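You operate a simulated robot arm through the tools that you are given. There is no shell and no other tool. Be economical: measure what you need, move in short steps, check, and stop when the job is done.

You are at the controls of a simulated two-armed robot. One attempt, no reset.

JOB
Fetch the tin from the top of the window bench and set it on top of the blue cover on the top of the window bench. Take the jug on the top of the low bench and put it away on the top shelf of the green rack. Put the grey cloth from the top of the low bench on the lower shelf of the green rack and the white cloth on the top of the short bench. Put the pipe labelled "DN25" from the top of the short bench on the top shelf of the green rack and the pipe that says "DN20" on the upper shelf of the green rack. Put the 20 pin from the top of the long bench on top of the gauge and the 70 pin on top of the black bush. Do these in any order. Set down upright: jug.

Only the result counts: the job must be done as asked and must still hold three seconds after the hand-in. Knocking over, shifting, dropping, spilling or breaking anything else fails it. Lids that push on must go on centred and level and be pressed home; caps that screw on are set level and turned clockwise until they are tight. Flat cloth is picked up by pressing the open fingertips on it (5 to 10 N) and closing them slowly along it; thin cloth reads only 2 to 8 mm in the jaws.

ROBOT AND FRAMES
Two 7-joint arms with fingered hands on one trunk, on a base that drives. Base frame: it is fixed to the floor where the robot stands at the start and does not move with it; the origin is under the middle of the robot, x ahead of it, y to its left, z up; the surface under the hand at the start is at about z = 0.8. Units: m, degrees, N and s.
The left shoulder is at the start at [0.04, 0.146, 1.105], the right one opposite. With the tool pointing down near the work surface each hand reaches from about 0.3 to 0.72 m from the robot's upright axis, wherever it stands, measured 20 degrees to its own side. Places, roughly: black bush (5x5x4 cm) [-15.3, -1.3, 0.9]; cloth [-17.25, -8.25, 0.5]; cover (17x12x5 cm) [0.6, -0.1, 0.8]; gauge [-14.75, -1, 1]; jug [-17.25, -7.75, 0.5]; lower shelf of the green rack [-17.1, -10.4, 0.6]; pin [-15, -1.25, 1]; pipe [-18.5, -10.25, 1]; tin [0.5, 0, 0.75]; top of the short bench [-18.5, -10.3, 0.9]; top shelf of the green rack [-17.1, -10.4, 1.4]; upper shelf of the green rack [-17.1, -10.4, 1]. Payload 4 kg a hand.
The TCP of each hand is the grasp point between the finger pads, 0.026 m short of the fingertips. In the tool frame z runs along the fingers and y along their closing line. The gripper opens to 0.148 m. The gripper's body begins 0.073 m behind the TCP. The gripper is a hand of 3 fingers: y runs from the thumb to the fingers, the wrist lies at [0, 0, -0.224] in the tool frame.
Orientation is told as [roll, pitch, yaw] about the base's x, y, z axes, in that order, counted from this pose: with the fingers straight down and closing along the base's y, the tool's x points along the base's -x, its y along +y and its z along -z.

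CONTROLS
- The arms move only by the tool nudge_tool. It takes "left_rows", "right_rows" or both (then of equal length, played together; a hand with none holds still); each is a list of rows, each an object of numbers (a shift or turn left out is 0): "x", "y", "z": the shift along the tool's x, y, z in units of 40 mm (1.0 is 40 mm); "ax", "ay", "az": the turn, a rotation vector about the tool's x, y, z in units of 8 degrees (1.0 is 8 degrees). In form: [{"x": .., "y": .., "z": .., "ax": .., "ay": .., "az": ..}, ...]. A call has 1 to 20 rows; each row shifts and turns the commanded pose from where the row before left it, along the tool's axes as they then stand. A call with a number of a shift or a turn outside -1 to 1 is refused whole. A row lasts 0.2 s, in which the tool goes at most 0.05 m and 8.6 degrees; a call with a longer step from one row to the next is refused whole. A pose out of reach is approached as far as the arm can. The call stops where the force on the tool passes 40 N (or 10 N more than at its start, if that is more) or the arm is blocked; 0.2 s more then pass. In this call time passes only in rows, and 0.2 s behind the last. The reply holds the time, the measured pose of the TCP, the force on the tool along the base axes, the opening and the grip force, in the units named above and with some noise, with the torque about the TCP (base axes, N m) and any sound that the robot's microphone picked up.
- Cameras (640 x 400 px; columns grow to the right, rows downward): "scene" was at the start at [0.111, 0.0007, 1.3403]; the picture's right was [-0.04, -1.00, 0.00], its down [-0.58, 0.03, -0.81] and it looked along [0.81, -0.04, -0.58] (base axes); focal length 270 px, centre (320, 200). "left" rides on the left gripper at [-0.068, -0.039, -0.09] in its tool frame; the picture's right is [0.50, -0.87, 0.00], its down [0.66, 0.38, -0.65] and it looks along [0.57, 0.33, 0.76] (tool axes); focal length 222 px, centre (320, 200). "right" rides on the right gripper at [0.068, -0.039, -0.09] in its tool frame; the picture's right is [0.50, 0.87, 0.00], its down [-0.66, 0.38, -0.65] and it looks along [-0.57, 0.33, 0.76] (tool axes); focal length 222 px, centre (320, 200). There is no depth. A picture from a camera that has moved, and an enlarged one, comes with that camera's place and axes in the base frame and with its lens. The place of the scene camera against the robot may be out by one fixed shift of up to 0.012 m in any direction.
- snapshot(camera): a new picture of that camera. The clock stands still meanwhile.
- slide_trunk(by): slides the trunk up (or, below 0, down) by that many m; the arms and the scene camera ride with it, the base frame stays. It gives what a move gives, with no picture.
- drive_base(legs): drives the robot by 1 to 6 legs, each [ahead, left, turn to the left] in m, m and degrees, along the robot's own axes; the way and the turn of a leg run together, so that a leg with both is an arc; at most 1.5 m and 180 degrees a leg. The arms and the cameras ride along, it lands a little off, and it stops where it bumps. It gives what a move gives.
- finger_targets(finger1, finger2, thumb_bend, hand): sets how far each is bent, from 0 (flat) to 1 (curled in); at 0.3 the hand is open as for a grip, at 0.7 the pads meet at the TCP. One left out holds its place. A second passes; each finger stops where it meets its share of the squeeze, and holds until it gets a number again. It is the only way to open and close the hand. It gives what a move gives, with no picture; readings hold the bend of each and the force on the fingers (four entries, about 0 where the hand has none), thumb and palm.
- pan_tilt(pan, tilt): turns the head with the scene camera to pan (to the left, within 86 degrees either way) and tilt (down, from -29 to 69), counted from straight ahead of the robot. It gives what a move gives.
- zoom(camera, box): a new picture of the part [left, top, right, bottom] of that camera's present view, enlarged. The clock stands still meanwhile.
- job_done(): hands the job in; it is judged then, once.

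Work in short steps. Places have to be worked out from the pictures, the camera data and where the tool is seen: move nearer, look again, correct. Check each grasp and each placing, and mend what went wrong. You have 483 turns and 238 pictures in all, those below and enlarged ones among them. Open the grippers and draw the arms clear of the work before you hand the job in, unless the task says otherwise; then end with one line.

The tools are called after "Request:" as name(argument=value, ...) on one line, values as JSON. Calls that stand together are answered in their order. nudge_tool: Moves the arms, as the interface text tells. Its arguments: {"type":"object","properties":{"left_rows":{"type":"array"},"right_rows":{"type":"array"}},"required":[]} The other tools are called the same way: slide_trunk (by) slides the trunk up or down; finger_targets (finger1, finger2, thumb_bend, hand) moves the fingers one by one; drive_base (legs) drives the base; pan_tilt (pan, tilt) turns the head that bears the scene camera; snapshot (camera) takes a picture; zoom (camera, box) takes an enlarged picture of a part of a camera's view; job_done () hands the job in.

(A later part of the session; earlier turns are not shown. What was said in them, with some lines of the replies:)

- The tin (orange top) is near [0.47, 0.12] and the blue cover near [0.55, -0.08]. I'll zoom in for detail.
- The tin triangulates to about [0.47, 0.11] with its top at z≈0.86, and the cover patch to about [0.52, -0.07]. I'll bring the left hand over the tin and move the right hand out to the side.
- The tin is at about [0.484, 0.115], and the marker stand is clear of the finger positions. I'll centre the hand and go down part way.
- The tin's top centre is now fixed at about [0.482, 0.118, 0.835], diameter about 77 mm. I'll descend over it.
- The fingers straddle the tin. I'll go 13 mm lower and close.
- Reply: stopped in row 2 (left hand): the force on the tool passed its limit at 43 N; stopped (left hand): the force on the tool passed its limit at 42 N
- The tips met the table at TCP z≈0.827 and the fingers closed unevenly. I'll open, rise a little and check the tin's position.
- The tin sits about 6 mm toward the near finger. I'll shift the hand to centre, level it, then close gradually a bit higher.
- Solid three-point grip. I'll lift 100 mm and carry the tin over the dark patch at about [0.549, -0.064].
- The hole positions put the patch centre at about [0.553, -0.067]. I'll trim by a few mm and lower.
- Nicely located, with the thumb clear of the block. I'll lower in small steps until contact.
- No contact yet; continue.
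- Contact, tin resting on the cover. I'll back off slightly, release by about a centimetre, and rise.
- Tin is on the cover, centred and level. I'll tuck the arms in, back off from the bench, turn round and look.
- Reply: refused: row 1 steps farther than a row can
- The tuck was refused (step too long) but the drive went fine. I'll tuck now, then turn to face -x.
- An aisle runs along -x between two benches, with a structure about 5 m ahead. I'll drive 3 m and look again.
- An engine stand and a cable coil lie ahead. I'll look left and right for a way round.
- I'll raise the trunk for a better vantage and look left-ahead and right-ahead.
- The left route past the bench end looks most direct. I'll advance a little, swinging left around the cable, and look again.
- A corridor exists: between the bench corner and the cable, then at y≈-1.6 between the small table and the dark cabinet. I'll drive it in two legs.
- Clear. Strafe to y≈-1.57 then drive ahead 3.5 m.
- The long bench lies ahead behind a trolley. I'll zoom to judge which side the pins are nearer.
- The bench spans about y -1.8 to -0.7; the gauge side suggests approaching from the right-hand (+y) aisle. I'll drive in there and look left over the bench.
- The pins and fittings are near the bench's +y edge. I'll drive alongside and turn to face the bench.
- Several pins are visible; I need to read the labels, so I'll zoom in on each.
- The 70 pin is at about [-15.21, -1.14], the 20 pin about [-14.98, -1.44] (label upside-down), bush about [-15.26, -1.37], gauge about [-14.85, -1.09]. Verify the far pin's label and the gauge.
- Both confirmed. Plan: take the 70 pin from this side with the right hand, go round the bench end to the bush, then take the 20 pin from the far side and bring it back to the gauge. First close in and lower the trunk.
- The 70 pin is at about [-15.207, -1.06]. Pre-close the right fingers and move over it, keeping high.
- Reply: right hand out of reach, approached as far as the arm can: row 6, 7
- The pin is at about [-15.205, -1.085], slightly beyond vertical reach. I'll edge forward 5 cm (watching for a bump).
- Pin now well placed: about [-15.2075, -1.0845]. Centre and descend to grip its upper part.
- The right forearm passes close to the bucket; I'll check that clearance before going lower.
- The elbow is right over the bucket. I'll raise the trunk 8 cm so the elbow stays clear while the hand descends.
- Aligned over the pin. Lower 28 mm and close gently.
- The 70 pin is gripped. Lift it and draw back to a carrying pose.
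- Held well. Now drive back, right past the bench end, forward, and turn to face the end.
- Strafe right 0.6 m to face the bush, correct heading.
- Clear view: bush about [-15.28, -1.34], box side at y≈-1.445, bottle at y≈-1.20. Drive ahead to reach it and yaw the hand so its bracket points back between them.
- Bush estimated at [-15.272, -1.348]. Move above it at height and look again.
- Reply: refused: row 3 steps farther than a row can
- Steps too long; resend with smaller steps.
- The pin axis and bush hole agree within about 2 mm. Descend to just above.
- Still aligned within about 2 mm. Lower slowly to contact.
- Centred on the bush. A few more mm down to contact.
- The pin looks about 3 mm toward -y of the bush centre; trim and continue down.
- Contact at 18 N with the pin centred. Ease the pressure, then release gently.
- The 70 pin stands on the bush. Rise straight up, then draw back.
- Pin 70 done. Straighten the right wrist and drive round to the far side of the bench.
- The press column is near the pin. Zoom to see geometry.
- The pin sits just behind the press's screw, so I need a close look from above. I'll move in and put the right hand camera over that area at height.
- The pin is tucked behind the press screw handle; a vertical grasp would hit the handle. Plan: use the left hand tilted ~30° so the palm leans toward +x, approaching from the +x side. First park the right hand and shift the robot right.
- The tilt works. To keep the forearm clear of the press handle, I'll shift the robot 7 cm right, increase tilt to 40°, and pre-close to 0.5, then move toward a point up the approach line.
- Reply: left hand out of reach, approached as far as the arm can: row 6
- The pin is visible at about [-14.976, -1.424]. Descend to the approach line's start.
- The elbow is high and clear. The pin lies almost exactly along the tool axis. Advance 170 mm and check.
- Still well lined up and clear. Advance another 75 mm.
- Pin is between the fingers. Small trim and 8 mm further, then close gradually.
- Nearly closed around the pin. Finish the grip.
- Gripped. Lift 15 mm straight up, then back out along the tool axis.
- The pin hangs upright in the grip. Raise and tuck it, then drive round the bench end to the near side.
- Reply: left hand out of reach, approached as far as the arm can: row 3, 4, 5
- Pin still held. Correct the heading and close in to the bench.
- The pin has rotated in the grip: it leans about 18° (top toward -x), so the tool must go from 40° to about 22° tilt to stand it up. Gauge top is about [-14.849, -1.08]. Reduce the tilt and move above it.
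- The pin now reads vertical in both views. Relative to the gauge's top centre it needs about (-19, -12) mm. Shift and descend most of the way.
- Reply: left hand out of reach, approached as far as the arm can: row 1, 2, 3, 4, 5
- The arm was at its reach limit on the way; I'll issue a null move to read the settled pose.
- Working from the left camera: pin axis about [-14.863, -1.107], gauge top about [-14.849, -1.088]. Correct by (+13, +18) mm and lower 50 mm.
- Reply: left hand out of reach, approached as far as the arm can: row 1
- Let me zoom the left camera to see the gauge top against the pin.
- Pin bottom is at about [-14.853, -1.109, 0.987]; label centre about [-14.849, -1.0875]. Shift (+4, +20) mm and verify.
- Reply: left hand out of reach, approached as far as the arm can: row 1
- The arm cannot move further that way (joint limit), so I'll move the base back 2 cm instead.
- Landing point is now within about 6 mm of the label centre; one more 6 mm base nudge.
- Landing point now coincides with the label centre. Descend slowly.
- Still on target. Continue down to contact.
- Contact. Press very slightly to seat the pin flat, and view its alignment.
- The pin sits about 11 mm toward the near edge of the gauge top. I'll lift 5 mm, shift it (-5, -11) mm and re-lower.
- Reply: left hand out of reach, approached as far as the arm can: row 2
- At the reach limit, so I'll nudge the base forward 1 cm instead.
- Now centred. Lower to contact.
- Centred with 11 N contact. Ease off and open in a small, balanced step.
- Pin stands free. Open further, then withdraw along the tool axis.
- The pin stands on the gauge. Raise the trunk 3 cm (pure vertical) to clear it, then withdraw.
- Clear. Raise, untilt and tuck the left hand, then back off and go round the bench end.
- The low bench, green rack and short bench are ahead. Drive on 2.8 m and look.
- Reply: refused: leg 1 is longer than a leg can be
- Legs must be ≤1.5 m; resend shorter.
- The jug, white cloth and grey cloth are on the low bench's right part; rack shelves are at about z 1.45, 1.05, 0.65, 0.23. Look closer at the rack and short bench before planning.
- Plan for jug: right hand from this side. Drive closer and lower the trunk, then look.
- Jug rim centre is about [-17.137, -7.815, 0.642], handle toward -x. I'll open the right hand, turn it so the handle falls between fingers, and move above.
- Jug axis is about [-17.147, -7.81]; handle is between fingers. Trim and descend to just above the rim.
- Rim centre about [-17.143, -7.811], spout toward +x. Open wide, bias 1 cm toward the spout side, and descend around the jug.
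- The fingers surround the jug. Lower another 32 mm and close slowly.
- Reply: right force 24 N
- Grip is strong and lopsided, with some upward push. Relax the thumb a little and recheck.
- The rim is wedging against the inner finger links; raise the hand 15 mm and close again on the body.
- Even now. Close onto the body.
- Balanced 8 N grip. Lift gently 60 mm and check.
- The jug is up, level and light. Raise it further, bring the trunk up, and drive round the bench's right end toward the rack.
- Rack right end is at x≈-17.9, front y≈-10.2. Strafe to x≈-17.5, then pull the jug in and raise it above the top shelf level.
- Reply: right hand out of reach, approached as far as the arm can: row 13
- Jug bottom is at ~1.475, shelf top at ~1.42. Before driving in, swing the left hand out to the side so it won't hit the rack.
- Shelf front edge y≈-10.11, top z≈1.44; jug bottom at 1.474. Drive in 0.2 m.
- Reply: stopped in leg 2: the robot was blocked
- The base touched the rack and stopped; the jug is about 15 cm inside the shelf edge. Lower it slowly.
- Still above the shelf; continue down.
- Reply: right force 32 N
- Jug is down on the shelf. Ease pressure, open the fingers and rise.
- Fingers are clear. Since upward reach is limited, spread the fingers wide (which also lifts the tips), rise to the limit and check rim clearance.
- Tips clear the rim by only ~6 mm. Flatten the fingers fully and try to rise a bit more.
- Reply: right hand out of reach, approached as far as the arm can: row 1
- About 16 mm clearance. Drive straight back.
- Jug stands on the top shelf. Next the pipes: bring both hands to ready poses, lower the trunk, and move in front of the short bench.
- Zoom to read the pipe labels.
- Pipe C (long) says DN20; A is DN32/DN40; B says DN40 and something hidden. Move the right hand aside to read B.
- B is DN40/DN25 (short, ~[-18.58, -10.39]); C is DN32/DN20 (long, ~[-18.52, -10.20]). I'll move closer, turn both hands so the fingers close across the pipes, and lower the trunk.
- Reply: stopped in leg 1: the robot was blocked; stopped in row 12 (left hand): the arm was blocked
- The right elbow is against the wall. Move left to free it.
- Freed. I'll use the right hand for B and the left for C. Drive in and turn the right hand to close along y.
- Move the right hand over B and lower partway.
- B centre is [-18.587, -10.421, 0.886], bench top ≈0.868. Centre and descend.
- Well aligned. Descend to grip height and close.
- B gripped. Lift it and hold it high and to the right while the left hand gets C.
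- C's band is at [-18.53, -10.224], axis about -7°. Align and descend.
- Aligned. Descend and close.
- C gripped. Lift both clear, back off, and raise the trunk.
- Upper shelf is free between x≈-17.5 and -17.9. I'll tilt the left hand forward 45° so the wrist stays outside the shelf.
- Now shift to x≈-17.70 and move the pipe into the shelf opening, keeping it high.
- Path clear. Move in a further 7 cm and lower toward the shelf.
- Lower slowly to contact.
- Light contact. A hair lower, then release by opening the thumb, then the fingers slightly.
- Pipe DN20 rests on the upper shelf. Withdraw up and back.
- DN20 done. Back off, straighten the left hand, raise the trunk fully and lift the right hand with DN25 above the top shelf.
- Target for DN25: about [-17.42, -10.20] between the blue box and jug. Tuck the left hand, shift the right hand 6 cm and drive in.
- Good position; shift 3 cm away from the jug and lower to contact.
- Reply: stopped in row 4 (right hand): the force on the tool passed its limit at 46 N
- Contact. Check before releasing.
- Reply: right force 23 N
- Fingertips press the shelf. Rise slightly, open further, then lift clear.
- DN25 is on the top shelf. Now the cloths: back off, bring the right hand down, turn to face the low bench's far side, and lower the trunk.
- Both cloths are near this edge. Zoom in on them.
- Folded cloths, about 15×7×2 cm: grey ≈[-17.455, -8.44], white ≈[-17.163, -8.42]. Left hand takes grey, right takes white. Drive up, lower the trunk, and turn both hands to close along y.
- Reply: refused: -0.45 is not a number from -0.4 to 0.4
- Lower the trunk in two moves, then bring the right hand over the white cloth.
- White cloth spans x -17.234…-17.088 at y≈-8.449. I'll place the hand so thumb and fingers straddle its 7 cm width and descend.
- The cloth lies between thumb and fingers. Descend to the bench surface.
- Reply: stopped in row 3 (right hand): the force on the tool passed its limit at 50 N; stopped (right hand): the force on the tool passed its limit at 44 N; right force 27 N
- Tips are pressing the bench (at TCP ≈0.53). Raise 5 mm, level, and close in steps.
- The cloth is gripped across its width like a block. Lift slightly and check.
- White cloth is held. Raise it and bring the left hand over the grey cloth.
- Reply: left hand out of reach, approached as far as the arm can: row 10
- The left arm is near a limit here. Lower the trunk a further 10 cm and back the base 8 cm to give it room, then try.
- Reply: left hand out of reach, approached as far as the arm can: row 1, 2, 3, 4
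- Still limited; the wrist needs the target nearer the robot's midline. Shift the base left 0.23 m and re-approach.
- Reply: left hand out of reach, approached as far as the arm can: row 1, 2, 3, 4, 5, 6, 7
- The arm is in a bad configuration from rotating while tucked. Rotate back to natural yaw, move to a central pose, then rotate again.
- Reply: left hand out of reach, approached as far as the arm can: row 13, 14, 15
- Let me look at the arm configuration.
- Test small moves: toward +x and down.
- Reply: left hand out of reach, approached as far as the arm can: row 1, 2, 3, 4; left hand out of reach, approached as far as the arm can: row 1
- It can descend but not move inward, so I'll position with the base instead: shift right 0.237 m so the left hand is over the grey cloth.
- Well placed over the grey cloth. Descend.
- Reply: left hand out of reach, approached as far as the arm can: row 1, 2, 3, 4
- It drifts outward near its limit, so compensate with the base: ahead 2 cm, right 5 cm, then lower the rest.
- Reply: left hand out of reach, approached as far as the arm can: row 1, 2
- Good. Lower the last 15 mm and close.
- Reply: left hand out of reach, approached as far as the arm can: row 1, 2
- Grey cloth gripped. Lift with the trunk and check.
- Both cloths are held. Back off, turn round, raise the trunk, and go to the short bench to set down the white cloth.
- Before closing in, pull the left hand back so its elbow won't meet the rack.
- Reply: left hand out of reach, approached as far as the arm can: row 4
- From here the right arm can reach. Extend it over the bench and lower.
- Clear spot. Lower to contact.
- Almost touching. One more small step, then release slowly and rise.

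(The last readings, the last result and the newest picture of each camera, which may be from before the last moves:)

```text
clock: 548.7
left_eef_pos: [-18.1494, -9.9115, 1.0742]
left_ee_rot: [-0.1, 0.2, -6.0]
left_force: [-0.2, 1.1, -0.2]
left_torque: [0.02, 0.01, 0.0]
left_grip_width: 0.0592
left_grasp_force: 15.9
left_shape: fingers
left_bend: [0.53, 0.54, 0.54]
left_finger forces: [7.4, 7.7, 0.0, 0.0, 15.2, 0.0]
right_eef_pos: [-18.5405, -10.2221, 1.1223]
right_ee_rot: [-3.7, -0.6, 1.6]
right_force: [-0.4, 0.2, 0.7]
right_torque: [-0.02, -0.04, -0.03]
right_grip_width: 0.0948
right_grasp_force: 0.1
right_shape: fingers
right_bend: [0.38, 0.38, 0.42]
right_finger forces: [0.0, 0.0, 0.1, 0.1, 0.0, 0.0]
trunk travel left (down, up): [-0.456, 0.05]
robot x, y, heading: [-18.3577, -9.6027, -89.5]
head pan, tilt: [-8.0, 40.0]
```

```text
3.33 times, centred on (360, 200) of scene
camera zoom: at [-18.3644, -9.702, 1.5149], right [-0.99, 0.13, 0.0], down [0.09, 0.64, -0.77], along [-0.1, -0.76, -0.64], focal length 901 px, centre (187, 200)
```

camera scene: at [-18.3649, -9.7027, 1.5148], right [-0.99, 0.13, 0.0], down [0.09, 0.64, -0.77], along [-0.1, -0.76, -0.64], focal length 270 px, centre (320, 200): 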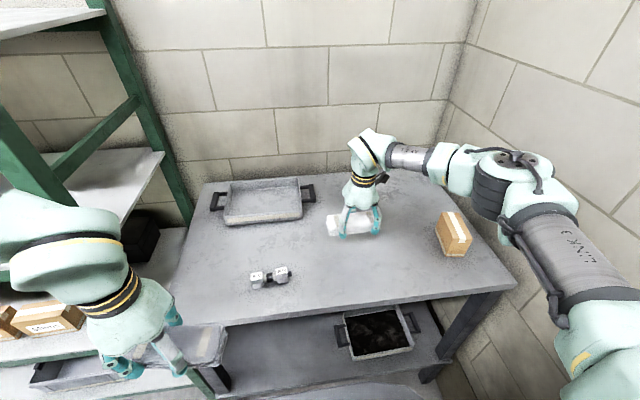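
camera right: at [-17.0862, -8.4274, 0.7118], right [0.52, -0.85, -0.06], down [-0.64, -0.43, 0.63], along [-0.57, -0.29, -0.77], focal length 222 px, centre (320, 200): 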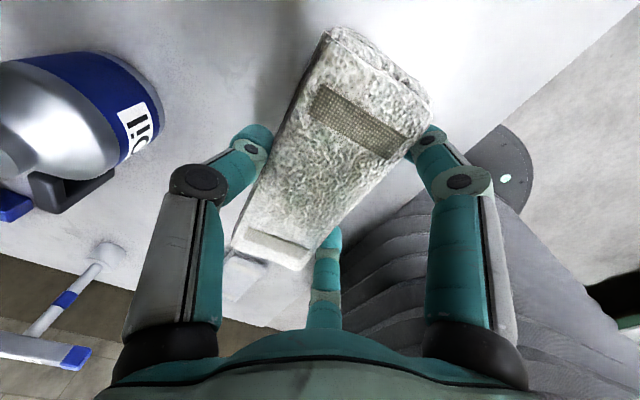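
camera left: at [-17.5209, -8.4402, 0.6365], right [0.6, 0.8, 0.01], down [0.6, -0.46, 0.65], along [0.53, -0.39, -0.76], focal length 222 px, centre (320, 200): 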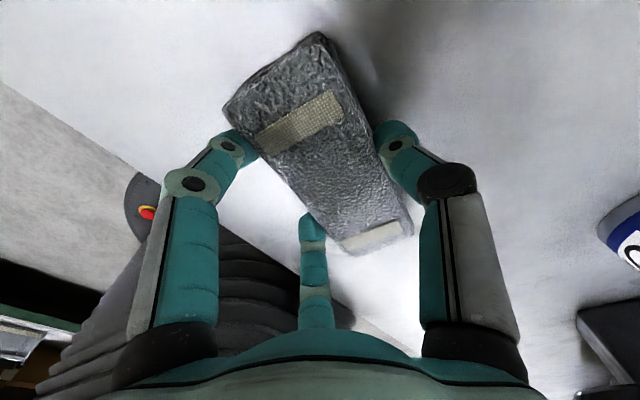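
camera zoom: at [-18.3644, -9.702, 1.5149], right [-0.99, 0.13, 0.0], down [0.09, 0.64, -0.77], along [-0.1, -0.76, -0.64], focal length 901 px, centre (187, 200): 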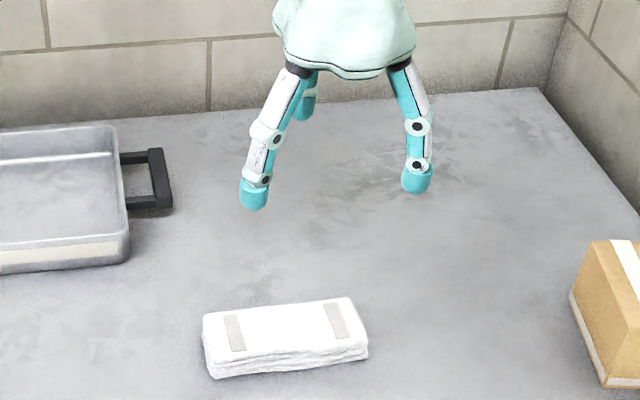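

White cloth is on the short bench. Now the grey: retract the right hand up, move in front of the rack's right end, and tilt the left hand.

Request:
nudge_tool(right_rows=[{"y": 0.9, "z": -0.4}, {"y": 0.9, "z": -0.4}, {"y": 0.9, "z": -0.4}, {"y": 0.9, "z": -0.4}, {"y": 0.9, "z": -0.4}, {"y": 0.9, "z": -0.4}, {"y": 0.5, "z": -0.6}, {"z": -0.9}, {"z": -0.9}])

Request:
drive_base(legs=[[-0.25, 0, 0], [0, 0.36, 0]])

Request:
nudge_tool(left_rows=[{"ax": 0.9}, {"ax": 0.9}, {"ax": 0.9}, {"ax": 0.9}, {"ax": 0.9}, {"ax": 0.5}])

Request:
slide_trunk(by=-0.25)

Request:
pan_tilt(pan=20, tilt=35)

Request:
snapshot(camera="scene")

```text
clock: 550.7
left_eef_pos: [-18.1484, -9.9102, 1.0743]
left_ee_rot: [-0.2, 0.3, -6.1]
left_force: [-1.8, 0.3, -0.5]
left_torque: [0.0, -0.01, 0.02]
left_grip_width: 0.0586
left_grasp_force: 15.9
left_shape: fingers
left_bend: [0.53, 0.54, 0.54]
left_finger forces: [7.5, 7.7, 0.1, 0.0, 15.1, 0.1]
right_eef_pos: [-18.5508, -9.9753, 1.2982]
right_ee_rot: [-3.6, -0.5, 1.6]
right_force: [-0.9, -0.7, -0.4]
right_torque: [0.02, 0.0, 0.0]
right_grip_width: 0.0946
right_grasp_force: 0.1
right_shape: fingers
right_bend: [0.38, 0.38, 0.42]
right_finger forces: [0.1, 0.1, 0.0, 0.0, 0.0, 0.1]
trunk travel left (down, up): [-0.456, 0.05]
robot x, y, heading: [-18.3566, -9.6, -89.7]
head pan, tilt: [-8.0, 40.0]
```

```text
clock: 554.5
left_eef_pos: [-17.7904, -9.6603, 1.0748]
left_ee_rot: [-0.3, 0.1, -6.3]
left_force: [0.2, -1.0, 0.4]
left_torque: [0.01, -0.02, -0.01]
left_grip_width: 0.0582
left_grasp_force: 15.4
left_shape: fingers
left_bend: [0.54, 0.54, 0.54]
left_finger forces: [7.5, 7.8, 0.1, 0.1, 15.2, 0.0]
right_eef_pos: [-18.1932, -9.724, 1.2969]
right_ee_rot: [-3.7, -0.6, 1.4]
right_force: [0.2, -0.1, 0.7]
right_torque: [0.01, -0.02, -0.02]
right_grip_width: 0.0945
right_grasp_force: 0.1
right_shape: fingers
right_bend: [0.38, 0.38, 0.42]
right_finger forces: [0.1, 0.0, 0.1, 0.0, 0.0, 0.1]
trunk travel left (down, up): [-0.456, 0.05]
robot x, y, heading: [-17.9944, -9.3502, -89.9]
head pan, tilt: [-8.0, 40.0]
```

```text
clock: 555.9
left_eef_pos: [-17.7859, -9.7984, 1.0804]
left_ee_rot: [-39.5, 0.5, -6.5]
left_force: [0.0, 0.1, -1.1]
left_torque: [0.04, 0.01, -0.05]
left_grip_width: 0.0583
left_grasp_force: 15.0
left_shape: fingers
left_bend: [0.54, 0.54, 0.54]
left_finger forces: [7.5, 7.8, 0.0, 0.0, 15.0, 0.1]
left hand out of reach, approached as far as the arm can: row 1, 2, 3, 4, 5, 6
right_eef_pos: [-18.188, -9.7242, 1.2982]
right_ee_rot: [-3.5, -0.4, 1.4]
right_force: [-0.1, -0.4, -0.6]
right_torque: [0.01, 0.03, 0.0]
right_grip_width: 0.0948
right_grasp_force: 0.2
right_shape: fingers
right_bend: [0.38, 0.38, 0.42]
right_finger forces: [0.0, 0.0, 0.0, 0.0, 0.0, 0.0]
trunk travel left (down, up): [-0.456, 0.05]
robot x, y, heading: [-17.9971, -9.3525, -90.0]
head pan, tilt: [-8.0, 40.0]
```

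```text
clock: 558.4
left_eef_pos: [-17.7874, -9.7996, 0.8303]
left_ee_rot: [-39.4, 0.4, -6.6]
left_force: [-0.3, 0.2, -1.5]
left_torque: [0.02, -0.01, -0.02]
left_grip_width: 0.0584
left_grasp_force: 15.1
left_shape: fingers
left_bend: [0.54, 0.54, 0.54]
left_finger forces: [7.4, 7.7, 0.1, 0.1, 14.7, 0.1]
right_eef_pos: [-18.1904, -9.7239, 1.0481]
right_ee_rot: [-3.6, -0.5, 1.5]
right_force: [-0.3, 0.1, 0.0]
right_torque: [-0.01, -0.02, 0.02]
right_grip_width: 0.0943
right_grasp_force: 0.0
right_shape: fingers
right_bend: [0.38, 0.38, 0.42]
right_finger forces: [0.1, 0.0, 0.0, 0.0, 0.0, 0.0]
trunk travel left (down, up): [-0.206, 0.3]
robot x, y, heading: [-17.9976, -9.3523, -89.9]
head pan, tilt: [-8.0, 40.0]
```

```text
clock: 559.4
left_eef_pos: [-17.7869, -9.7987, 0.8306]
left_ee_rot: [-39.5, 0.4, -6.6]
left_force: [-0.4, 1.0, -2.0]
left_torque: [0.0, -0.01, -0.03]
left_grip_width: 0.0584
left_grasp_force: 14.5
left_shape: fingers
left_bend: [0.54, 0.54, 0.54]
left_finger forces: [7.5, 7.7, 0.1, 0.0, 14.8, 0.0]
right_eef_pos: [-18.1923, -9.7249, 1.047]
right_ee_rot: [-3.6, -0.5, 1.6]
right_force: [0.1, -0.7, 0.5]
right_torque: [0.04, 0.02, -0.02]
right_grip_width: 0.0947
right_grasp_force: 0.0
right_shape: fingers
right_bend: [0.38, 0.38, 0.42]
right_finger forces: [0.1, 0.1, 0.1, 0.0, 0.0, 0.0]
trunk travel left (down, up): [-0.206, 0.3]
robot x, y, heading: [-17.9936, -9.3488, -89.7]
head pan, tilt: [20.0, 35.0]
```

```text
45 pictures are left
camera scene: at [-17.962, -9.4497, 1.2724], right [-0.94, -0.34, 0.0], down [-0.2, 0.54, -0.82], along [0.28, -0.77, -0.57], focal length 270 px, centre (320, 200)
```

scene: 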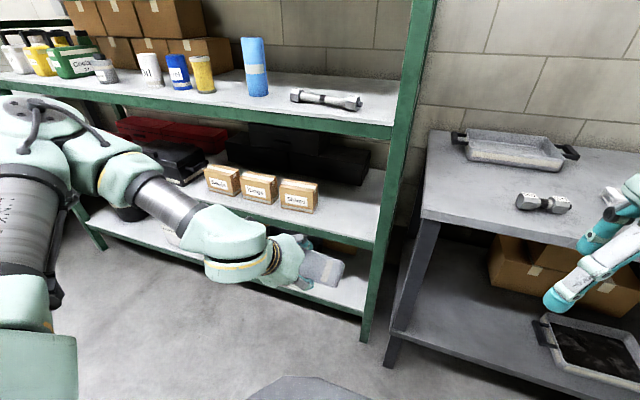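

Free spot on the lower shelf right of "Shims": centre x≈-17.80, shelf z≈0.67, front y≈-10.11. Raise the right hand a bit, lower the trunk 7 cm, and drive in partway.

Request:
nudge_tool(right_rows=[{"z": -0.9}, {"z": -0.9}, {"z": -0.9}, {"z": -0.9}])

Request:
slide_trunk(by=-0.07)

Request:
drive_base(legs=[[0.24, -0.013, 0]])

Request:
snapshot(camera="scene")

```text
clock: 560.4
left_eef_pos: [-17.7868, -9.7979, 0.8301]
left_ee_rot: [-39.4, 0.5, -6.6]
left_force: [0.3, -0.8, -1.0]
left_torque: [0.03, 0.03, -0.02]
left_grip_width: 0.0584
left_grasp_force: 15.3
left_shape: fingers
left_bend: [0.54, 0.54, 0.54]
left_finger forces: [7.6, 7.7, 0.0, 0.0, 15.0, 0.1]
right_eef_pos: [-18.1919, -9.7137, 1.1897]
right_ee_rot: [-3.7, -0.4, 1.5]
right_force: [-0.5, 1.0, -0.6]
right_torque: [0.0, 0.02, -0.02]
right_grip_width: 0.0948
right_grasp_force: 0.1
right_shape: fingers
right_bend: [0.38, 0.38, 0.42]
right_finger forces: [0.1, 0.0, 0.0, 0.0, 0.1, 0.1]
trunk travel left (down, up): [-0.206, 0.3]
robot x, y, heading: [-17.9937, -9.3514, -89.8]
head pan, tilt: [20.0, 35.0]
```

```text
clock: 561.5
left_eef_pos: [-17.7888, -9.7998, 0.7602]
left_ee_rot: [-39.4, 0.4, -6.6]
left_force: [0.2, -0.2, -0.8]
left_torque: [0.02, -0.01, -0.02]
left_grip_width: 0.0581
left_grasp_force: 14.6
left_shape: fingers
left_bend: [0.54, 0.54, 0.54]
left_finger forces: [7.6, 7.8, 0.0, 0.0, 14.9, 0.0]
right_eef_pos: [-18.1924, -9.7141, 1.1188]
right_ee_rot: [-3.6, -0.6, 1.4]
right_force: [0.1, 0.2, -0.3]
right_torque: [0.0, 0.0, 0.03]
right_grip_width: 0.0949
right_grasp_force: 0.0
right_shape: fingers
right_bend: [0.38, 0.38, 0.42]
right_finger forces: [0.0, 0.1, 0.1, 0.0, 0.0, 0.1]
trunk travel left (down, up): [-0.136, 0.37]
robot x, y, heading: [-17.9962, -9.3517, -89.7]
head pan, tilt: [20.0, 35.0]
```

```text
clock: 563.2
left_eef_pos: [-17.8009, -10.0389, 0.7602]
left_ee_rot: [-39.3, 0.5, -6.7]
left_force: [0.3, 0.3, -0.3]
left_torque: [0.0, -0.02, -0.01]
left_grip_width: 0.0583
left_grasp_force: 15.8
left_shape: fingers
left_bend: [0.54, 0.54, 0.54]
left_finger forces: [7.5, 7.7, 0.0, 0.0, 15.0, 0.0]
right_eef_pos: [-18.2057, -9.9537, 1.1191]
right_ee_rot: [-3.6, -0.5, 1.2]
right_force: [-0.6, -0.2, 0.4]
right_torque: [-0.01, 0.01, 0.05]
right_grip_width: 0.0949
right_grasp_force: 0.1
right_shape: fingers
right_bend: [0.38, 0.38, 0.42]
right_finger forces: [0.0, 0.0, 0.1, 0.0, 0.0, 0.0]
trunk travel left (down, up): [-0.136, 0.37]
robot x, y, heading: [-18.0071, -9.5879, -90.2]
head pan, tilt: [20.0, 35.0]
```

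```text
44 pictures are left
camera scene: at [-17.9748, -9.689, 1.2018], right [-0.94, -0.34, 0.0], down [-0.2, 0.54, -0.82], along [0.28, -0.77, -0.57], focal length 270 px, centre (320, 200)
```

scene: 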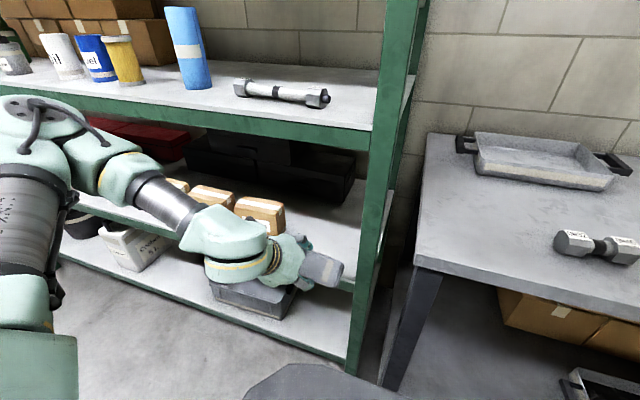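

Clear. Drive in the remaining 14 cm.

Request:
drive_base(legs=[[0.14, 0.003, 0.2]])

Request:
zoom(camera="scene", box=[160, 140, 440, 350])

Request:
snapshot(camera="left")

```text
clock: 564.6
left_eef_pos: [-17.7978, -10.1806, 0.7589]
left_ee_rot: [-39.3, 0.4, -6.7]
left_force: [-0.1, -0.1, -1.0]
left_torque: [-0.04, 0.01, -0.05]
left_grip_width: 0.0584
left_grasp_force: 14.8
left_shape: fingers
left_bend: [0.54, 0.54, 0.54]
left_finger forces: [7.4, 7.7, 0.0, 0.0, 14.8, 0.0]
right_eef_pos: [-18.2024, -10.0976, 1.1186]
right_ee_rot: [-3.6, -0.5, 1.4]
right_force: [-0.5, -0.1, -0.6]
right_torque: [0.01, 0.0, -0.03]
right_grip_width: 0.0947
right_grasp_force: 0.0
right_shape: fingers
right_bend: [0.38, 0.38, 0.42]
right_finger forces: [0.1, 0.1, 0.1, 0.1, 0.0, 0.1]
trunk travel left (down, up): [-0.136, 0.37]
robot x, y, heading: [-18.003, -9.7292, -90.2]
head pan, tilt: [20.0, 35.0]
```

```text
1.90 times, centred on (300, 245) of scene
camera zoom: at [-17.9715, -9.8319, 1.2018], right [-0.94, -0.34, 0.0], down [-0.2, 0.54, -0.82], along [0.28, -0.77, -0.57], focal length 515 px, centre (358, 114)
```

zoom: 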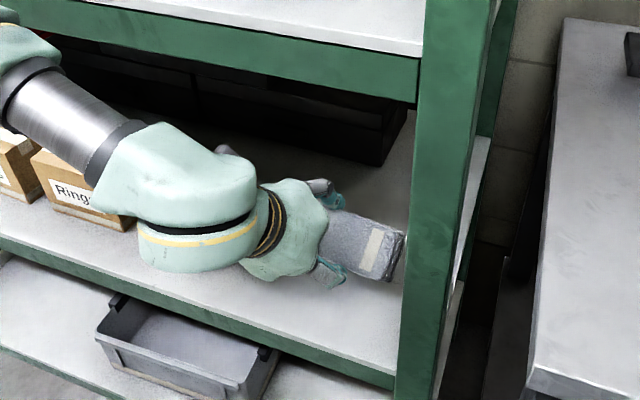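

```text
42 pictures are left
camera left: at [-17.7281, -10.1616, 0.8537], right [-0.57, -0.61, 0.55], down [-0.57, 0.78, 0.27], along [-0.59, -0.16, -0.79], focal length 222 px, centre (320, 200)
```

left: 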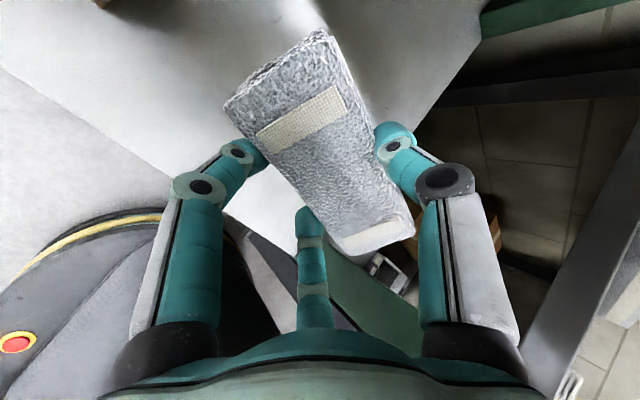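

The cloth is over the free spot. Nudge 1 cm from the post and lower with the trunk.

Request:
drive_base(legs=[[0, 0.01, 0]])

Request:
slide_trunk(by=-0.025)

Request:
slide_trunk(by=-0.01)

Request:
zoom(camera="scene", box=[240, 180, 440, 330])

```text
clock: 565.3
left_eef_pos: [-17.7882, -10.1803, 0.7595]
left_ee_rot: [-39.4, 0.4, -6.8]
left_force: [0.2, -0.1, -0.7]
left_torque: [0.01, -0.03, -0.03]
left_grip_width: 0.0582
left_grasp_force: 15.3
left_shape: fingers
left_bend: [0.54, 0.54, 0.54]
left_finger forces: [7.5, 7.6, 0.0, 0.0, 14.9, 0.0]
right_eef_pos: [-18.1938, -10.0955, 1.1181]
right_ee_rot: [-3.7, -0.5, 1.3]
right_force: [0.4, 1.8, 0.1]
right_torque: [0.01, -0.02, -0.02]
right_grip_width: 0.0945
right_grasp_force: 0.0
right_shape: fingers
right_bend: [0.38, 0.38, 0.42]
right_finger forces: [0.0, 0.1, 0.0, 0.0, 0.0, 0.0]
trunk travel left (down, up): [-0.136, 0.37]
robot x, y, heading: [-17.9963, -9.7315, -90.1]
head pan, tilt: [20.0, 35.0]
```

```text
clock: 566.0
left_eef_pos: [-17.7875, -10.1815, 0.7341]
left_ee_rot: [-39.3, 0.4, -6.7]
left_force: [-0.1, -0.3, -0.3]
left_torque: [0.04, 0.0, 0.01]
left_grip_width: 0.0582
left_grasp_force: 14.9
left_shape: fingers
left_bend: [0.54, 0.54, 0.54]
left_finger forces: [7.5, 7.7, 0.0, 0.0, 14.9, 0.0]
right_eef_pos: [-18.1925, -10.0967, 1.0933]
right_ee_rot: [-3.7, -0.5, 1.4]
right_force: [-0.1, -0.1, -0.4]
right_torque: [-0.01, 0.01, -0.02]
right_grip_width: 0.0952
right_grasp_force: 0.2
right_shape: fingers
right_bend: [0.38, 0.38, 0.42]
right_finger forces: [0.1, 0.0, 0.1, 0.1, 0.1, 0.0]
trunk travel left (down, up): [-0.111, 0.395]
robot x, y, heading: [-17.9957, -9.735, -90.2]
head pan, tilt: [20.0, 35.0]
```

```text
clock: 566.6
left_eef_pos: [-17.7885, -10.1813, 0.7237]
left_ee_rot: [-39.4, 0.4, -6.7]
left_force: [0.1, 0.7, -0.6]
left_torque: [0.02, -0.01, 0.0]
left_grip_width: 0.0583
left_grasp_force: 14.7
left_shape: fingers
left_bend: [0.54, 0.54, 0.54]
left_finger forces: [7.5, 7.7, 0.0, 0.1, 14.8, 0.0]
right_eef_pos: [-18.1936, -10.0962, 1.0825]
right_ee_rot: [-3.8, -0.5, 1.4]
right_force: [0.0, -0.5, 0.0]
right_torque: [0.0, -0.01, -0.01]
right_grip_width: 0.0945
right_grasp_force: 0.0
right_shape: fingers
right_bend: [0.38, 0.38, 0.42]
right_finger forces: [0.0, 0.0, 0.1, 0.1, 0.0, 0.1]
trunk travel left (down, up): [-0.101, 0.405]
robot x, y, heading: [-17.9954, -9.7317, -90.0]
head pan, tilt: [20.0, 35.0]
```

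```text
2.67 times, centred on (340, 255) of scene
camera zoom: at [-17.962, -9.8309, 1.1663], right [-0.94, -0.34, 0.0], down [-0.2, 0.54, -0.82], along [0.28, -0.77, -0.57], focal length 721 px, centre (267, 53)
```

zoom: 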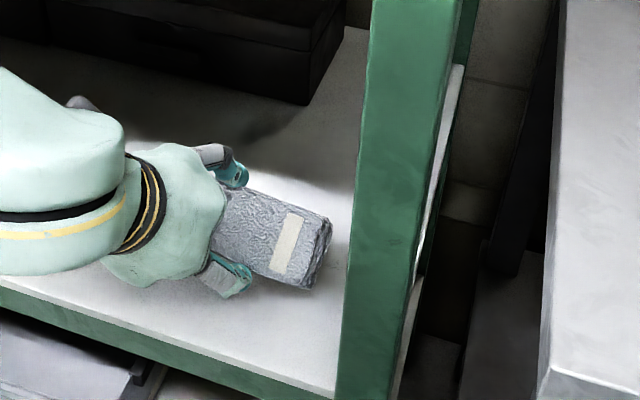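

No contact yet; lower further in small steps.

Request:
slide_trunk(by=-0.012)

Request:
slide_trunk(by=-0.01)

```text
clock: 567.2
left_eef_pos: [-17.7892, -10.1811, 0.7112]
left_ee_rot: [-39.4, 0.4, -6.7]
left_force: [0.2, 0.1, -0.3]
left_torque: [0.0, -0.03, 0.0]
left_grip_width: 0.0582
left_grasp_force: 14.6
left_shape: fingers
left_bend: [0.54, 0.54, 0.54]
left_finger forces: [7.4, 7.7, 0.1, 0.0, 14.8, 0.0]
right_eef_pos: [-18.1924, -10.0965, 1.0711]
right_ee_rot: [-3.7, -0.5, 1.4]
right_force: [0.1, 0.1, 0.1]
right_torque: [-0.03, 0.02, -0.03]
right_grip_width: 0.095
right_grasp_force: 0.0
right_shape: fingers
right_bend: [0.38, 0.38, 0.42]
right_finger forces: [0.1, 0.1, 0.1, 0.1, 0.0, 0.0]
trunk travel left (down, up): [-0.089, 0.417]
robot x, y, heading: [-17.9953, -9.7307, -90.0]
head pan, tilt: [20.0, 35.0]
```

```text
clock: 567.8
left_eef_pos: [-17.7892, -10.1814, 0.702]
left_ee_rot: [-39.4, 0.4, -6.8]
left_force: [0.7, -0.1, -0.4]
left_torque: [0.0, 0.02, 0.0]
left_grip_width: 0.0582
left_grasp_force: 15.1
left_shape: fingers
left_bend: [0.54, 0.54, 0.54]
left_finger forces: [7.5, 7.6, 0.1, 0.1, 14.9, 0.1]
right_eef_pos: [-18.193, -10.0964, 1.0606]
right_ee_rot: [-3.9, -0.5, 1.4]
right_force: [-0.3, 0.0, 0.2]
right_torque: [0.02, 0.04, 0.01]
right_grip_width: 0.0948
right_grasp_force: 0.2
right_shape: fingers
right_bend: [0.38, 0.38, 0.42]
right_finger forces: [0.1, 0.1, 0.1, 0.1, 0.0, 0.0]
trunk travel left (down, up): [-0.079, 0.427]
robot x, y, heading: [-17.9958, -9.7331, -89.5]
head pan, tilt: [20.0, 35.0]
```

Request:
slide_trunk(by=-0.01)

Request:
zoom(camera="scene", box=[240, 180, 440, 330])

```text
clock: 568.4
left_eef_pos: [-17.788, -10.1798, 0.6917]
left_ee_rot: [-39.4, 0.4, -6.6]
left_force: [0.6, -0.3, -0.6]
left_torque: [0.06, -0.01, -0.02]
left_grip_width: 0.0579
left_grasp_force: 14.9
left_shape: fingers
left_bend: [0.54, 0.54, 0.54]
left_finger forces: [7.5, 7.7, 0.0, 0.0, 14.8, 0.1]
right_eef_pos: [-18.1939, -10.0965, 1.0512]
right_ee_rot: [-3.6, -0.5, 1.4]
right_force: [-0.5, -0.2, 0.3]
right_torque: [0.02, -0.02, -0.06]
right_grip_width: 0.0947
right_grasp_force: 0.0
right_shape: fingers
right_bend: [0.38, 0.38, 0.42]
right_finger forces: [0.1, 0.0, 0.0, 0.1, 0.0, 0.1]
trunk travel left (down, up): [-0.069, 0.437]
robot x, y, heading: [-17.9943, -9.7317, -90.0]
head pan, tilt: [20.0, 35.0]
```

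```text
2.67 times, centred on (340, 255) of scene
camera zoom: at [-17.9619, -9.8309, 1.1339], right [-0.94, -0.34, 0.0], down [-0.2, 0.54, -0.82], along [0.28, -0.77, -0.57], focal length 721 px, centre (267, 53)
```

zoom: 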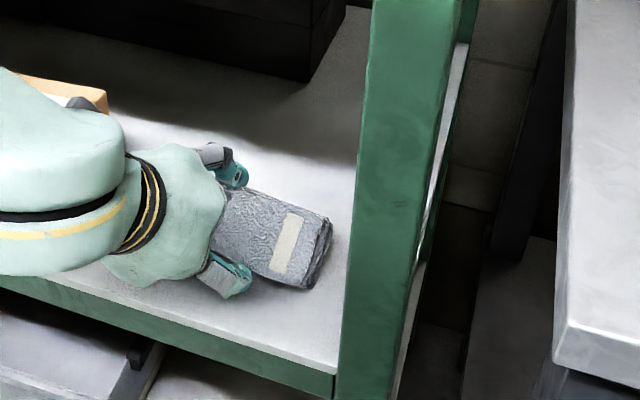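

Request:
slide_trunk(by=-0.01)

Request:
slide_trunk(by=-0.008)

```text
clock: 568.9
left_eef_pos: [-17.7888, -10.1818, 0.6837]
left_ee_rot: [-39.8, 0.4, -6.7]
left_force: [2.9, 0.2, 18.2]
left_torque: [-0.15, -0.07, 0.14]
left_grip_width: 0.058
left_grasp_force: 18.5
left_shape: fingers
left_bend: [0.55, 0.56, 0.53]
left_finger forces: [9.4, 6.0, 0.1, 0.0, 21.6, 0.1]
right_eef_pos: [-18.1935, -10.0948, 1.0413]
right_ee_rot: [-3.7, -0.5, 1.3]
right_force: [-0.8, 0.5, -0.9]
right_torque: [0.02, -0.04, 0.0]
right_grip_width: 0.0948
right_grasp_force: 0.2
right_shape: fingers
right_bend: [0.38, 0.38, 0.42]
right_finger forces: [0.0, 0.1, 0.0, 0.0, 0.0, 0.0]
trunk travel left (down, up): [-0.059, 0.447]
robot x, y, heading: [-17.9938, -9.7326, -89.9]
head pan, tilt: [20.0, 35.0]
```

```text
clock: 569.4
left_eef_pos: [-17.7896, -10.1823, 0.6828]
left_ee_rot: [-40.3, 0.5, -6.8]
left_force: [2.8, 7.1, 24.2]
left_torque: [0.13, -0.22, 0.1]
left_grip_width: 0.0578
left_grasp_force: 26.3
left_shape: fingers
left_bend: [0.55, 0.56, 0.53]
left_finger forces: [18.6, 12.4, 0.1, 0.1, 20.7, 0.1]
right_eef_pos: [-18.1926, -10.0959, 1.036]
right_ee_rot: [-3.8, -0.5, 1.4]
right_force: [-0.8, 0.6, -1.2]
right_torque: [0.01, 0.01, 0.01]
right_grip_width: 0.0947
right_grasp_force: 0.0
right_shape: fingers
right_bend: [0.38, 0.38, 0.42]
right_finger forces: [0.0, 0.1, 0.0, 0.1, 0.0, 0.1]
trunk travel left (down, up): [-0.053, 0.453]
robot x, y, heading: [-17.9955, -9.7305, -90.0]
head pan, tilt: [20.0, 35.0]
stopped: the force on the tool passed its limit at 42 N (the readings are from after the stop); the commanded pose is now the measured one
```

Contact. Ease up slightly and open the thumb, then the fingers.

Request:
slide_trunk(by=0.008)

Request:
finger_targets(hand="left", thumb_bend=0.4, finger1=0.52, finger2=0.53)

Request:
snapshot(camera="left")

Request:
zoom(camera="scene", box=[240, 180, 440, 330])

```text
clock: 569.9
left_eef_pos: [-17.788, -10.1823, 0.6861]
left_ee_rot: [-39.7, 0.3, -6.7]
left_force: [0.2, -0.8, 0.4]
left_torque: [-0.05, 0.0, -0.03]
left_grip_width: 0.0578
left_grasp_force: 15.7
left_shape: fingers
left_bend: [0.55, 0.55, 0.54]
left_finger forces: [7.2, 7.7, 0.1, 0.0, 16.3, 0.1]
right_eef_pos: [-18.1936, -10.0957, 1.0435]
right_ee_rot: [-3.7, -0.5, 1.3]
right_force: [-0.2, 0.0, -0.7]
right_torque: [0.02, -0.01, 0.01]
right_grip_width: 0.0945
right_grasp_force: 0.0
right_shape: fingers
right_bend: [0.38, 0.38, 0.42]
right_finger forces: [0.0, 0.1, 0.1, 0.0, 0.0, 0.0]
trunk travel left (down, up): [-0.061, 0.445]
robot x, y, heading: [-17.9948, -9.7289, -90.1]
head pan, tilt: [20.0, 35.0]
```

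```text
clock: 570.9
left_eef_pos: [-17.789, -10.1823, 0.6861]
left_ee_rot: [-39.8, 0.5, -6.8]
left_force: [-0.3, -0.2, 0.3]
left_torque: [0.03, 0.01, -0.02]
left_grip_width: 0.0756
left_grasp_force: 0.0
left_shape: fingers
left_bend: [0.52, 0.53, 0.4]
left_finger forces: [0.0, 0.0, 0.0, 0.0, 0.0, 0.1]
right_eef_pos: [-18.1929, -10.0955, 1.043]
right_ee_rot: [-3.7, -0.5, 1.4]
right_force: [0.4, 0.0, 0.3]
right_torque: [-0.05, -0.04, -0.03]
right_grip_width: 0.0945
right_grasp_force: 0.0
right_shape: fingers
right_bend: [0.38, 0.38, 0.42]
right_finger forces: [0.1, 0.1, 0.1, 0.0, 0.0, 0.0]
trunk travel left (down, up): [-0.061, 0.445]
robot x, y, heading: [-17.9958, -9.7318, -90.0]
head pan, tilt: [20.0, 35.0]
```

```text
39 pictures are left
camera left: at [-17.7188, -10.1614, 0.781], right [-0.57, -0.6, 0.56], down [-0.57, 0.78, 0.27], along [-0.6, -0.17, -0.79], focal length 222 px, centre (320, 200)
```

left: 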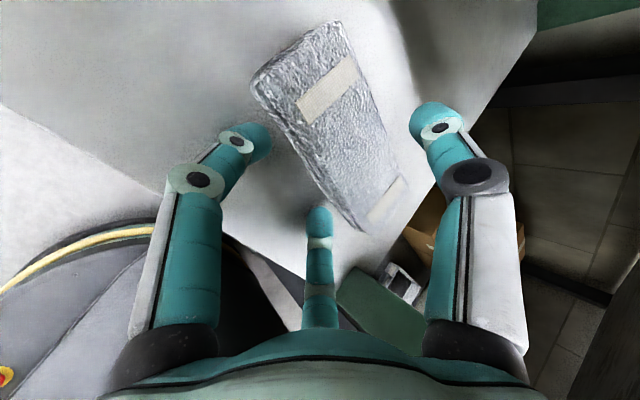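

```text
2.67 times, centred on (340, 255) of scene
camera zoom: at [-17.9618, -9.8309, 1.1264], right [-0.94, -0.34, 0.0], down [-0.2, 0.54, -0.82], along [0.28, -0.77, -0.57], focal length 721 px, centre (267, 53)
```

zoom: 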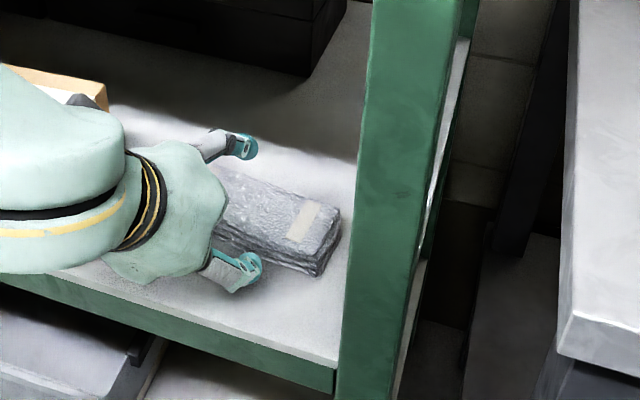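

The grey cloth lies flat on the lower shelf. Raise 4 cm and drive straight back.

Request:
slide_trunk(by=0.04)

Request:
drive_base(legs=[[-0.4, 0, 0]])

Request:
snapshot(camera="scene")

```text
clock: 571.8
left_eef_pos: [-17.7892, -10.1829, 0.7267]
left_ee_rot: [-39.9, 0.5, -6.6]
left_force: [0.5, 0.1, -0.1]
left_torque: [-0.03, 0.03, -0.03]
left_grip_width: 0.0757
left_grasp_force: 0.0
left_shape: fingers
left_bend: [0.52, 0.53, 0.4]
left_finger forces: [0.0, 0.1, 0.0, 0.0, 0.0, 0.0]
right_eef_pos: [-18.1935, -10.0955, 1.0831]
right_ee_rot: [-3.7, -0.5, 1.3]
right_force: [-0.1, 0.9, -0.1]
right_torque: [-0.01, -0.05, -0.01]
right_grip_width: 0.0949
right_grasp_force: 0.0
right_shape: fingers
right_bend: [0.38, 0.38, 0.42]
right_finger forces: [0.1, 0.0, 0.0, 0.1, 0.0, 0.0]
trunk travel left (down, up): [-0.101, 0.405]
robot x, y, heading: [-17.9953, -9.733, -89.9]
head pan, tilt: [20.0, 35.0]
```

```text
clock: 574.3
left_eef_pos: [-17.79, -9.7821, 0.7265]
left_ee_rot: [-39.9, 0.5, -6.9]
left_force: [-0.4, 1.1, -0.3]
left_torque: [0.0, -0.01, 0.01]
left_grip_width: 0.0756
left_grasp_force: 0.0
left_shape: fingers
left_bend: [0.52, 0.53, 0.4]
left_finger forces: [0.1, 0.0, 0.2, 0.0, 0.0, 0.0]
right_eef_pos: [-18.1949, -9.6963, 1.083]
right_ee_rot: [-3.7, -0.4, 1.3]
right_force: [0.6, -0.1, -0.1]
right_torque: [0.01, -0.01, -0.02]
right_grip_width: 0.0948
right_grasp_force: 0.1
right_shape: fingers
right_bend: [0.38, 0.38, 0.42]
right_finger forces: [0.1, 0.0, 0.1, 0.0, 0.0, 0.0]
trunk travel left (down, up): [-0.101, 0.405]
robot x, y, heading: [-17.993, -9.3337, -90.2]
head pan, tilt: [20.0, 35.0]
```

```text
37 pictures are left
camera scene: at [-17.9623, -9.4305, 1.1669], right [-0.94, -0.34, 0.0], down [-0.2, 0.54, -0.82], along [0.28, -0.77, -0.57], focal length 270 px, centre (320, 200)
```

scene: 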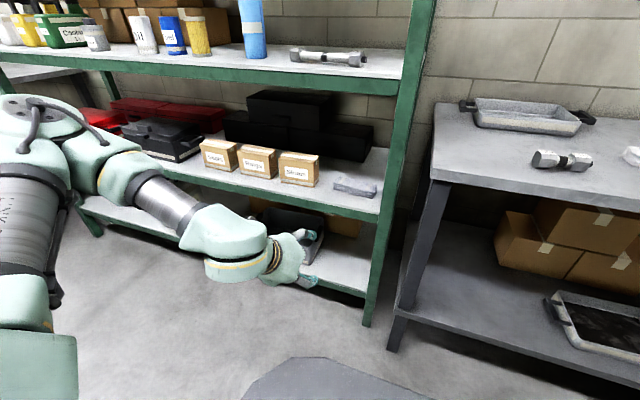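

All items seem placed. Open both hands, raise the trunk for a final look at the rack and short bench.

Request:
finger_targets(hand="left", finger1=0.3, finger2=0.3, thumb_bend=0.3)

Request:
finger_targets(hand="right", finger1=0.3, finger2=0.3, thumb_bend=0.3)

Request:
drive_base(legs=[[-0.3, 0, 0]])

Request:
slide_trunk(by=0.4)

Request:
pan_tilt(pan=5, tilt=22)

Request:
snapshot(camera="scene")

```text
clock: 575.3
left_eef_pos: [-17.7907, -9.7825, 0.7277]
left_ee_rot: [-39.8, 0.5, -6.8]
left_force: [0.3, 0.2, 0.1]
left_torque: [0.03, -0.02, 0.01]
left_grip_width: 0.1268
left_grasp_force: 0.0
left_shape: fingers
left_bend: [0.3, 0.3, 0.3]
left_finger forces: [0.1, 0.0, 0.0, 0.0, 0.1, 0.0]
right_eef_pos: [-18.1939, -9.6961, 1.0829]
right_ee_rot: [-3.8, -0.4, 1.2]
right_force: [0.5, 0.5, 0.2]
right_torque: [-0.01, 0.01, 0.0]
right_grip_width: 0.0947
right_grasp_force: 0.0
right_shape: fingers
right_bend: [0.38, 0.38, 0.42]
right_finger forces: [0.0, 0.0, 0.0, 0.0, 0.1, 0.1]
trunk travel left (down, up): [-0.101, 0.405]
robot x, y, heading: [-17.9953, -9.3332, -89.9]
head pan, tilt: [20.0, 35.0]
```

```text
clock: 576.3
left_eef_pos: [-17.7893, -9.7825, 0.7276]
left_ee_rot: [-39.9, 0.5, -6.8]
left_force: [0.2, -0.4, 0.5]
left_torque: [0.0, 0.0, -0.01]
left_grip_width: 0.1267
left_grasp_force: 0.2
left_shape: fingers
left_bend: [0.3, 0.3, 0.3]
left_finger forces: [0.0, 0.0, 0.1, 0.0, 0.0, 0.0]
right_eef_pos: [-18.1943, -9.695, 1.0839]
right_ee_rot: [-3.7, -0.5, 1.4]
right_force: [0.3, -0.2, 1.4]
right_torque: [-0.01, 0.01, 0.02]
right_grip_width: 0.1264
right_grasp_force: 0.2
right_shape: fingers
right_bend: [0.3, 0.3, 0.3]
right_finger forces: [0.1, 0.0, 0.0, 0.0, 0.0, 0.0]
trunk travel left (down, up): [-0.101, 0.405]
robot x, y, heading: [-17.9936, -9.3344, -90.0]
head pan, tilt: [20.0, 35.0]
```

```text
clock: 578.3
left_eef_pos: [-17.7911, -9.485, 0.7281]
left_ee_rot: [-39.9, 0.4, -7.0]
left_force: [0.6, -0.7, -0.2]
left_torque: [0.0, 0.01, -0.01]
left_grip_width: 0.1266
left_grasp_force: 0.1
left_shape: fingers
left_bend: [0.3, 0.3, 0.3]
left_finger forces: [0.0, 0.1, 0.0, 0.1, 0.0, 0.0]
right_eef_pos: [-18.1952, -9.3975, 1.084]
right_ee_rot: [-3.7, -0.5, 1.1]
right_force: [0.2, -0.3, 0.6]
right_torque: [-0.03, 0.02, -0.03]
right_grip_width: 0.1266
right_grasp_force: 0.1
right_shape: fingers
right_bend: [0.3, 0.3, 0.3]
right_finger forces: [0.0, 0.1, 0.1, 0.1, 0.0, 0.0]
trunk travel left (down, up): [-0.101, 0.405]
robot x, y, heading: [-17.9937, -9.0356, -90.2]
head pan, tilt: [20.0, 35.0]
```

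```text
clock: 582.1
left_eef_pos: [-17.7916, -9.4865, 1.1274]
left_ee_rot: [-39.8, 0.5, -7.0]
left_force: [-0.6, -0.8, 0.3]
left_torque: [0.01, -0.01, 0.04]
left_grip_width: 0.1265
left_grasp_force: 0.0
left_shape: fingers
left_bend: [0.3, 0.3, 0.3]
left_finger forces: [0.0, 0.0, 0.0, 0.0, 0.0, 0.1]
right_eef_pos: [-18.1934, -9.3973, 1.4832]
right_ee_rot: [-3.6, -0.6, 1.1]
right_force: [-0.1, 1.0, 0.6]
right_torque: [0.02, 0.0, 0.05]
right_grip_width: 0.1266
right_grasp_force: 0.0
right_shape: fingers
right_bend: [0.3, 0.3, 0.3]
right_finger forces: [0.0, 0.0, 0.1, 0.1, 0.1, 0.1]
trunk travel left (down, up): [-0.501, 0.005]
robot x, y, heading: [-17.9981, -9.0335, -90.2]
head pan, tilt: [20.0, 35.0]
```

```text
clock: 582.9
left_eef_pos: [-17.7898, -9.4863, 1.1277]
left_ee_rot: [-39.8, 0.5, -7.1]
left_force: [0.1, 0.5, -0.3]
left_torque: [-0.02, 0.04, 0.0]
left_grip_width: 0.1266
left_grasp_force: 0.1
left_shape: fingers
left_bend: [0.3, 0.3, 0.3]
left_finger forces: [0.0, 0.0, 0.0, 0.0, 0.0, 0.0]
right_eef_pos: [-18.1941, -9.3982, 1.4848]
right_ee_rot: [-3.7, -0.6, 1.2]
right_force: [0.8, 0.8, 0.4]
right_torque: [0.02, -0.03, -0.01]
right_grip_width: 0.1268
right_grasp_force: 0.0
right_shape: fingers
right_bend: [0.3, 0.3, 0.3]
right_finger forces: [0.1, 0.0, 0.1, 0.1, 0.0, 0.0]
trunk travel left (down, up): [-0.501, 0.005]
robot x, y, heading: [-17.9978, -9.0381, -90.2]
head pan, tilt: [5.0, 22.0]
```

```text
36 pictures are left
camera scene: at [-17.9841, -9.1437, 1.5875], right [-1.0, -0.08, 0.0], down [-0.03, 0.37, -0.93], along [0.08, -0.92, -0.38], focal length 270 px, centre (320, 200)
```

scene: 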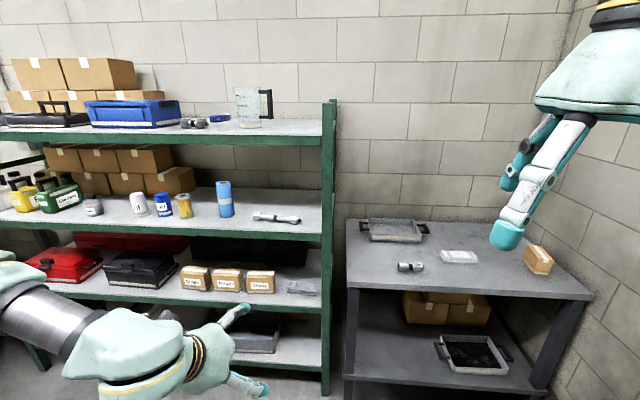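

The final look shows the jug and DN25 on the top shelf, DN20 on the upper shelf, the grey cloth on the lower shelf and the white cloth on the short bench. The hands are open and clear, so I'm handing in.

Request:
job_done()

```text
The job is handed in.
```

The job is handed in, with the tin, both pins, jug, both pipes and both cloths each set where asked and both hands open and clear. I saw the tin and the two pins standing right after I released them, but did not go back to check them before the hand-in.
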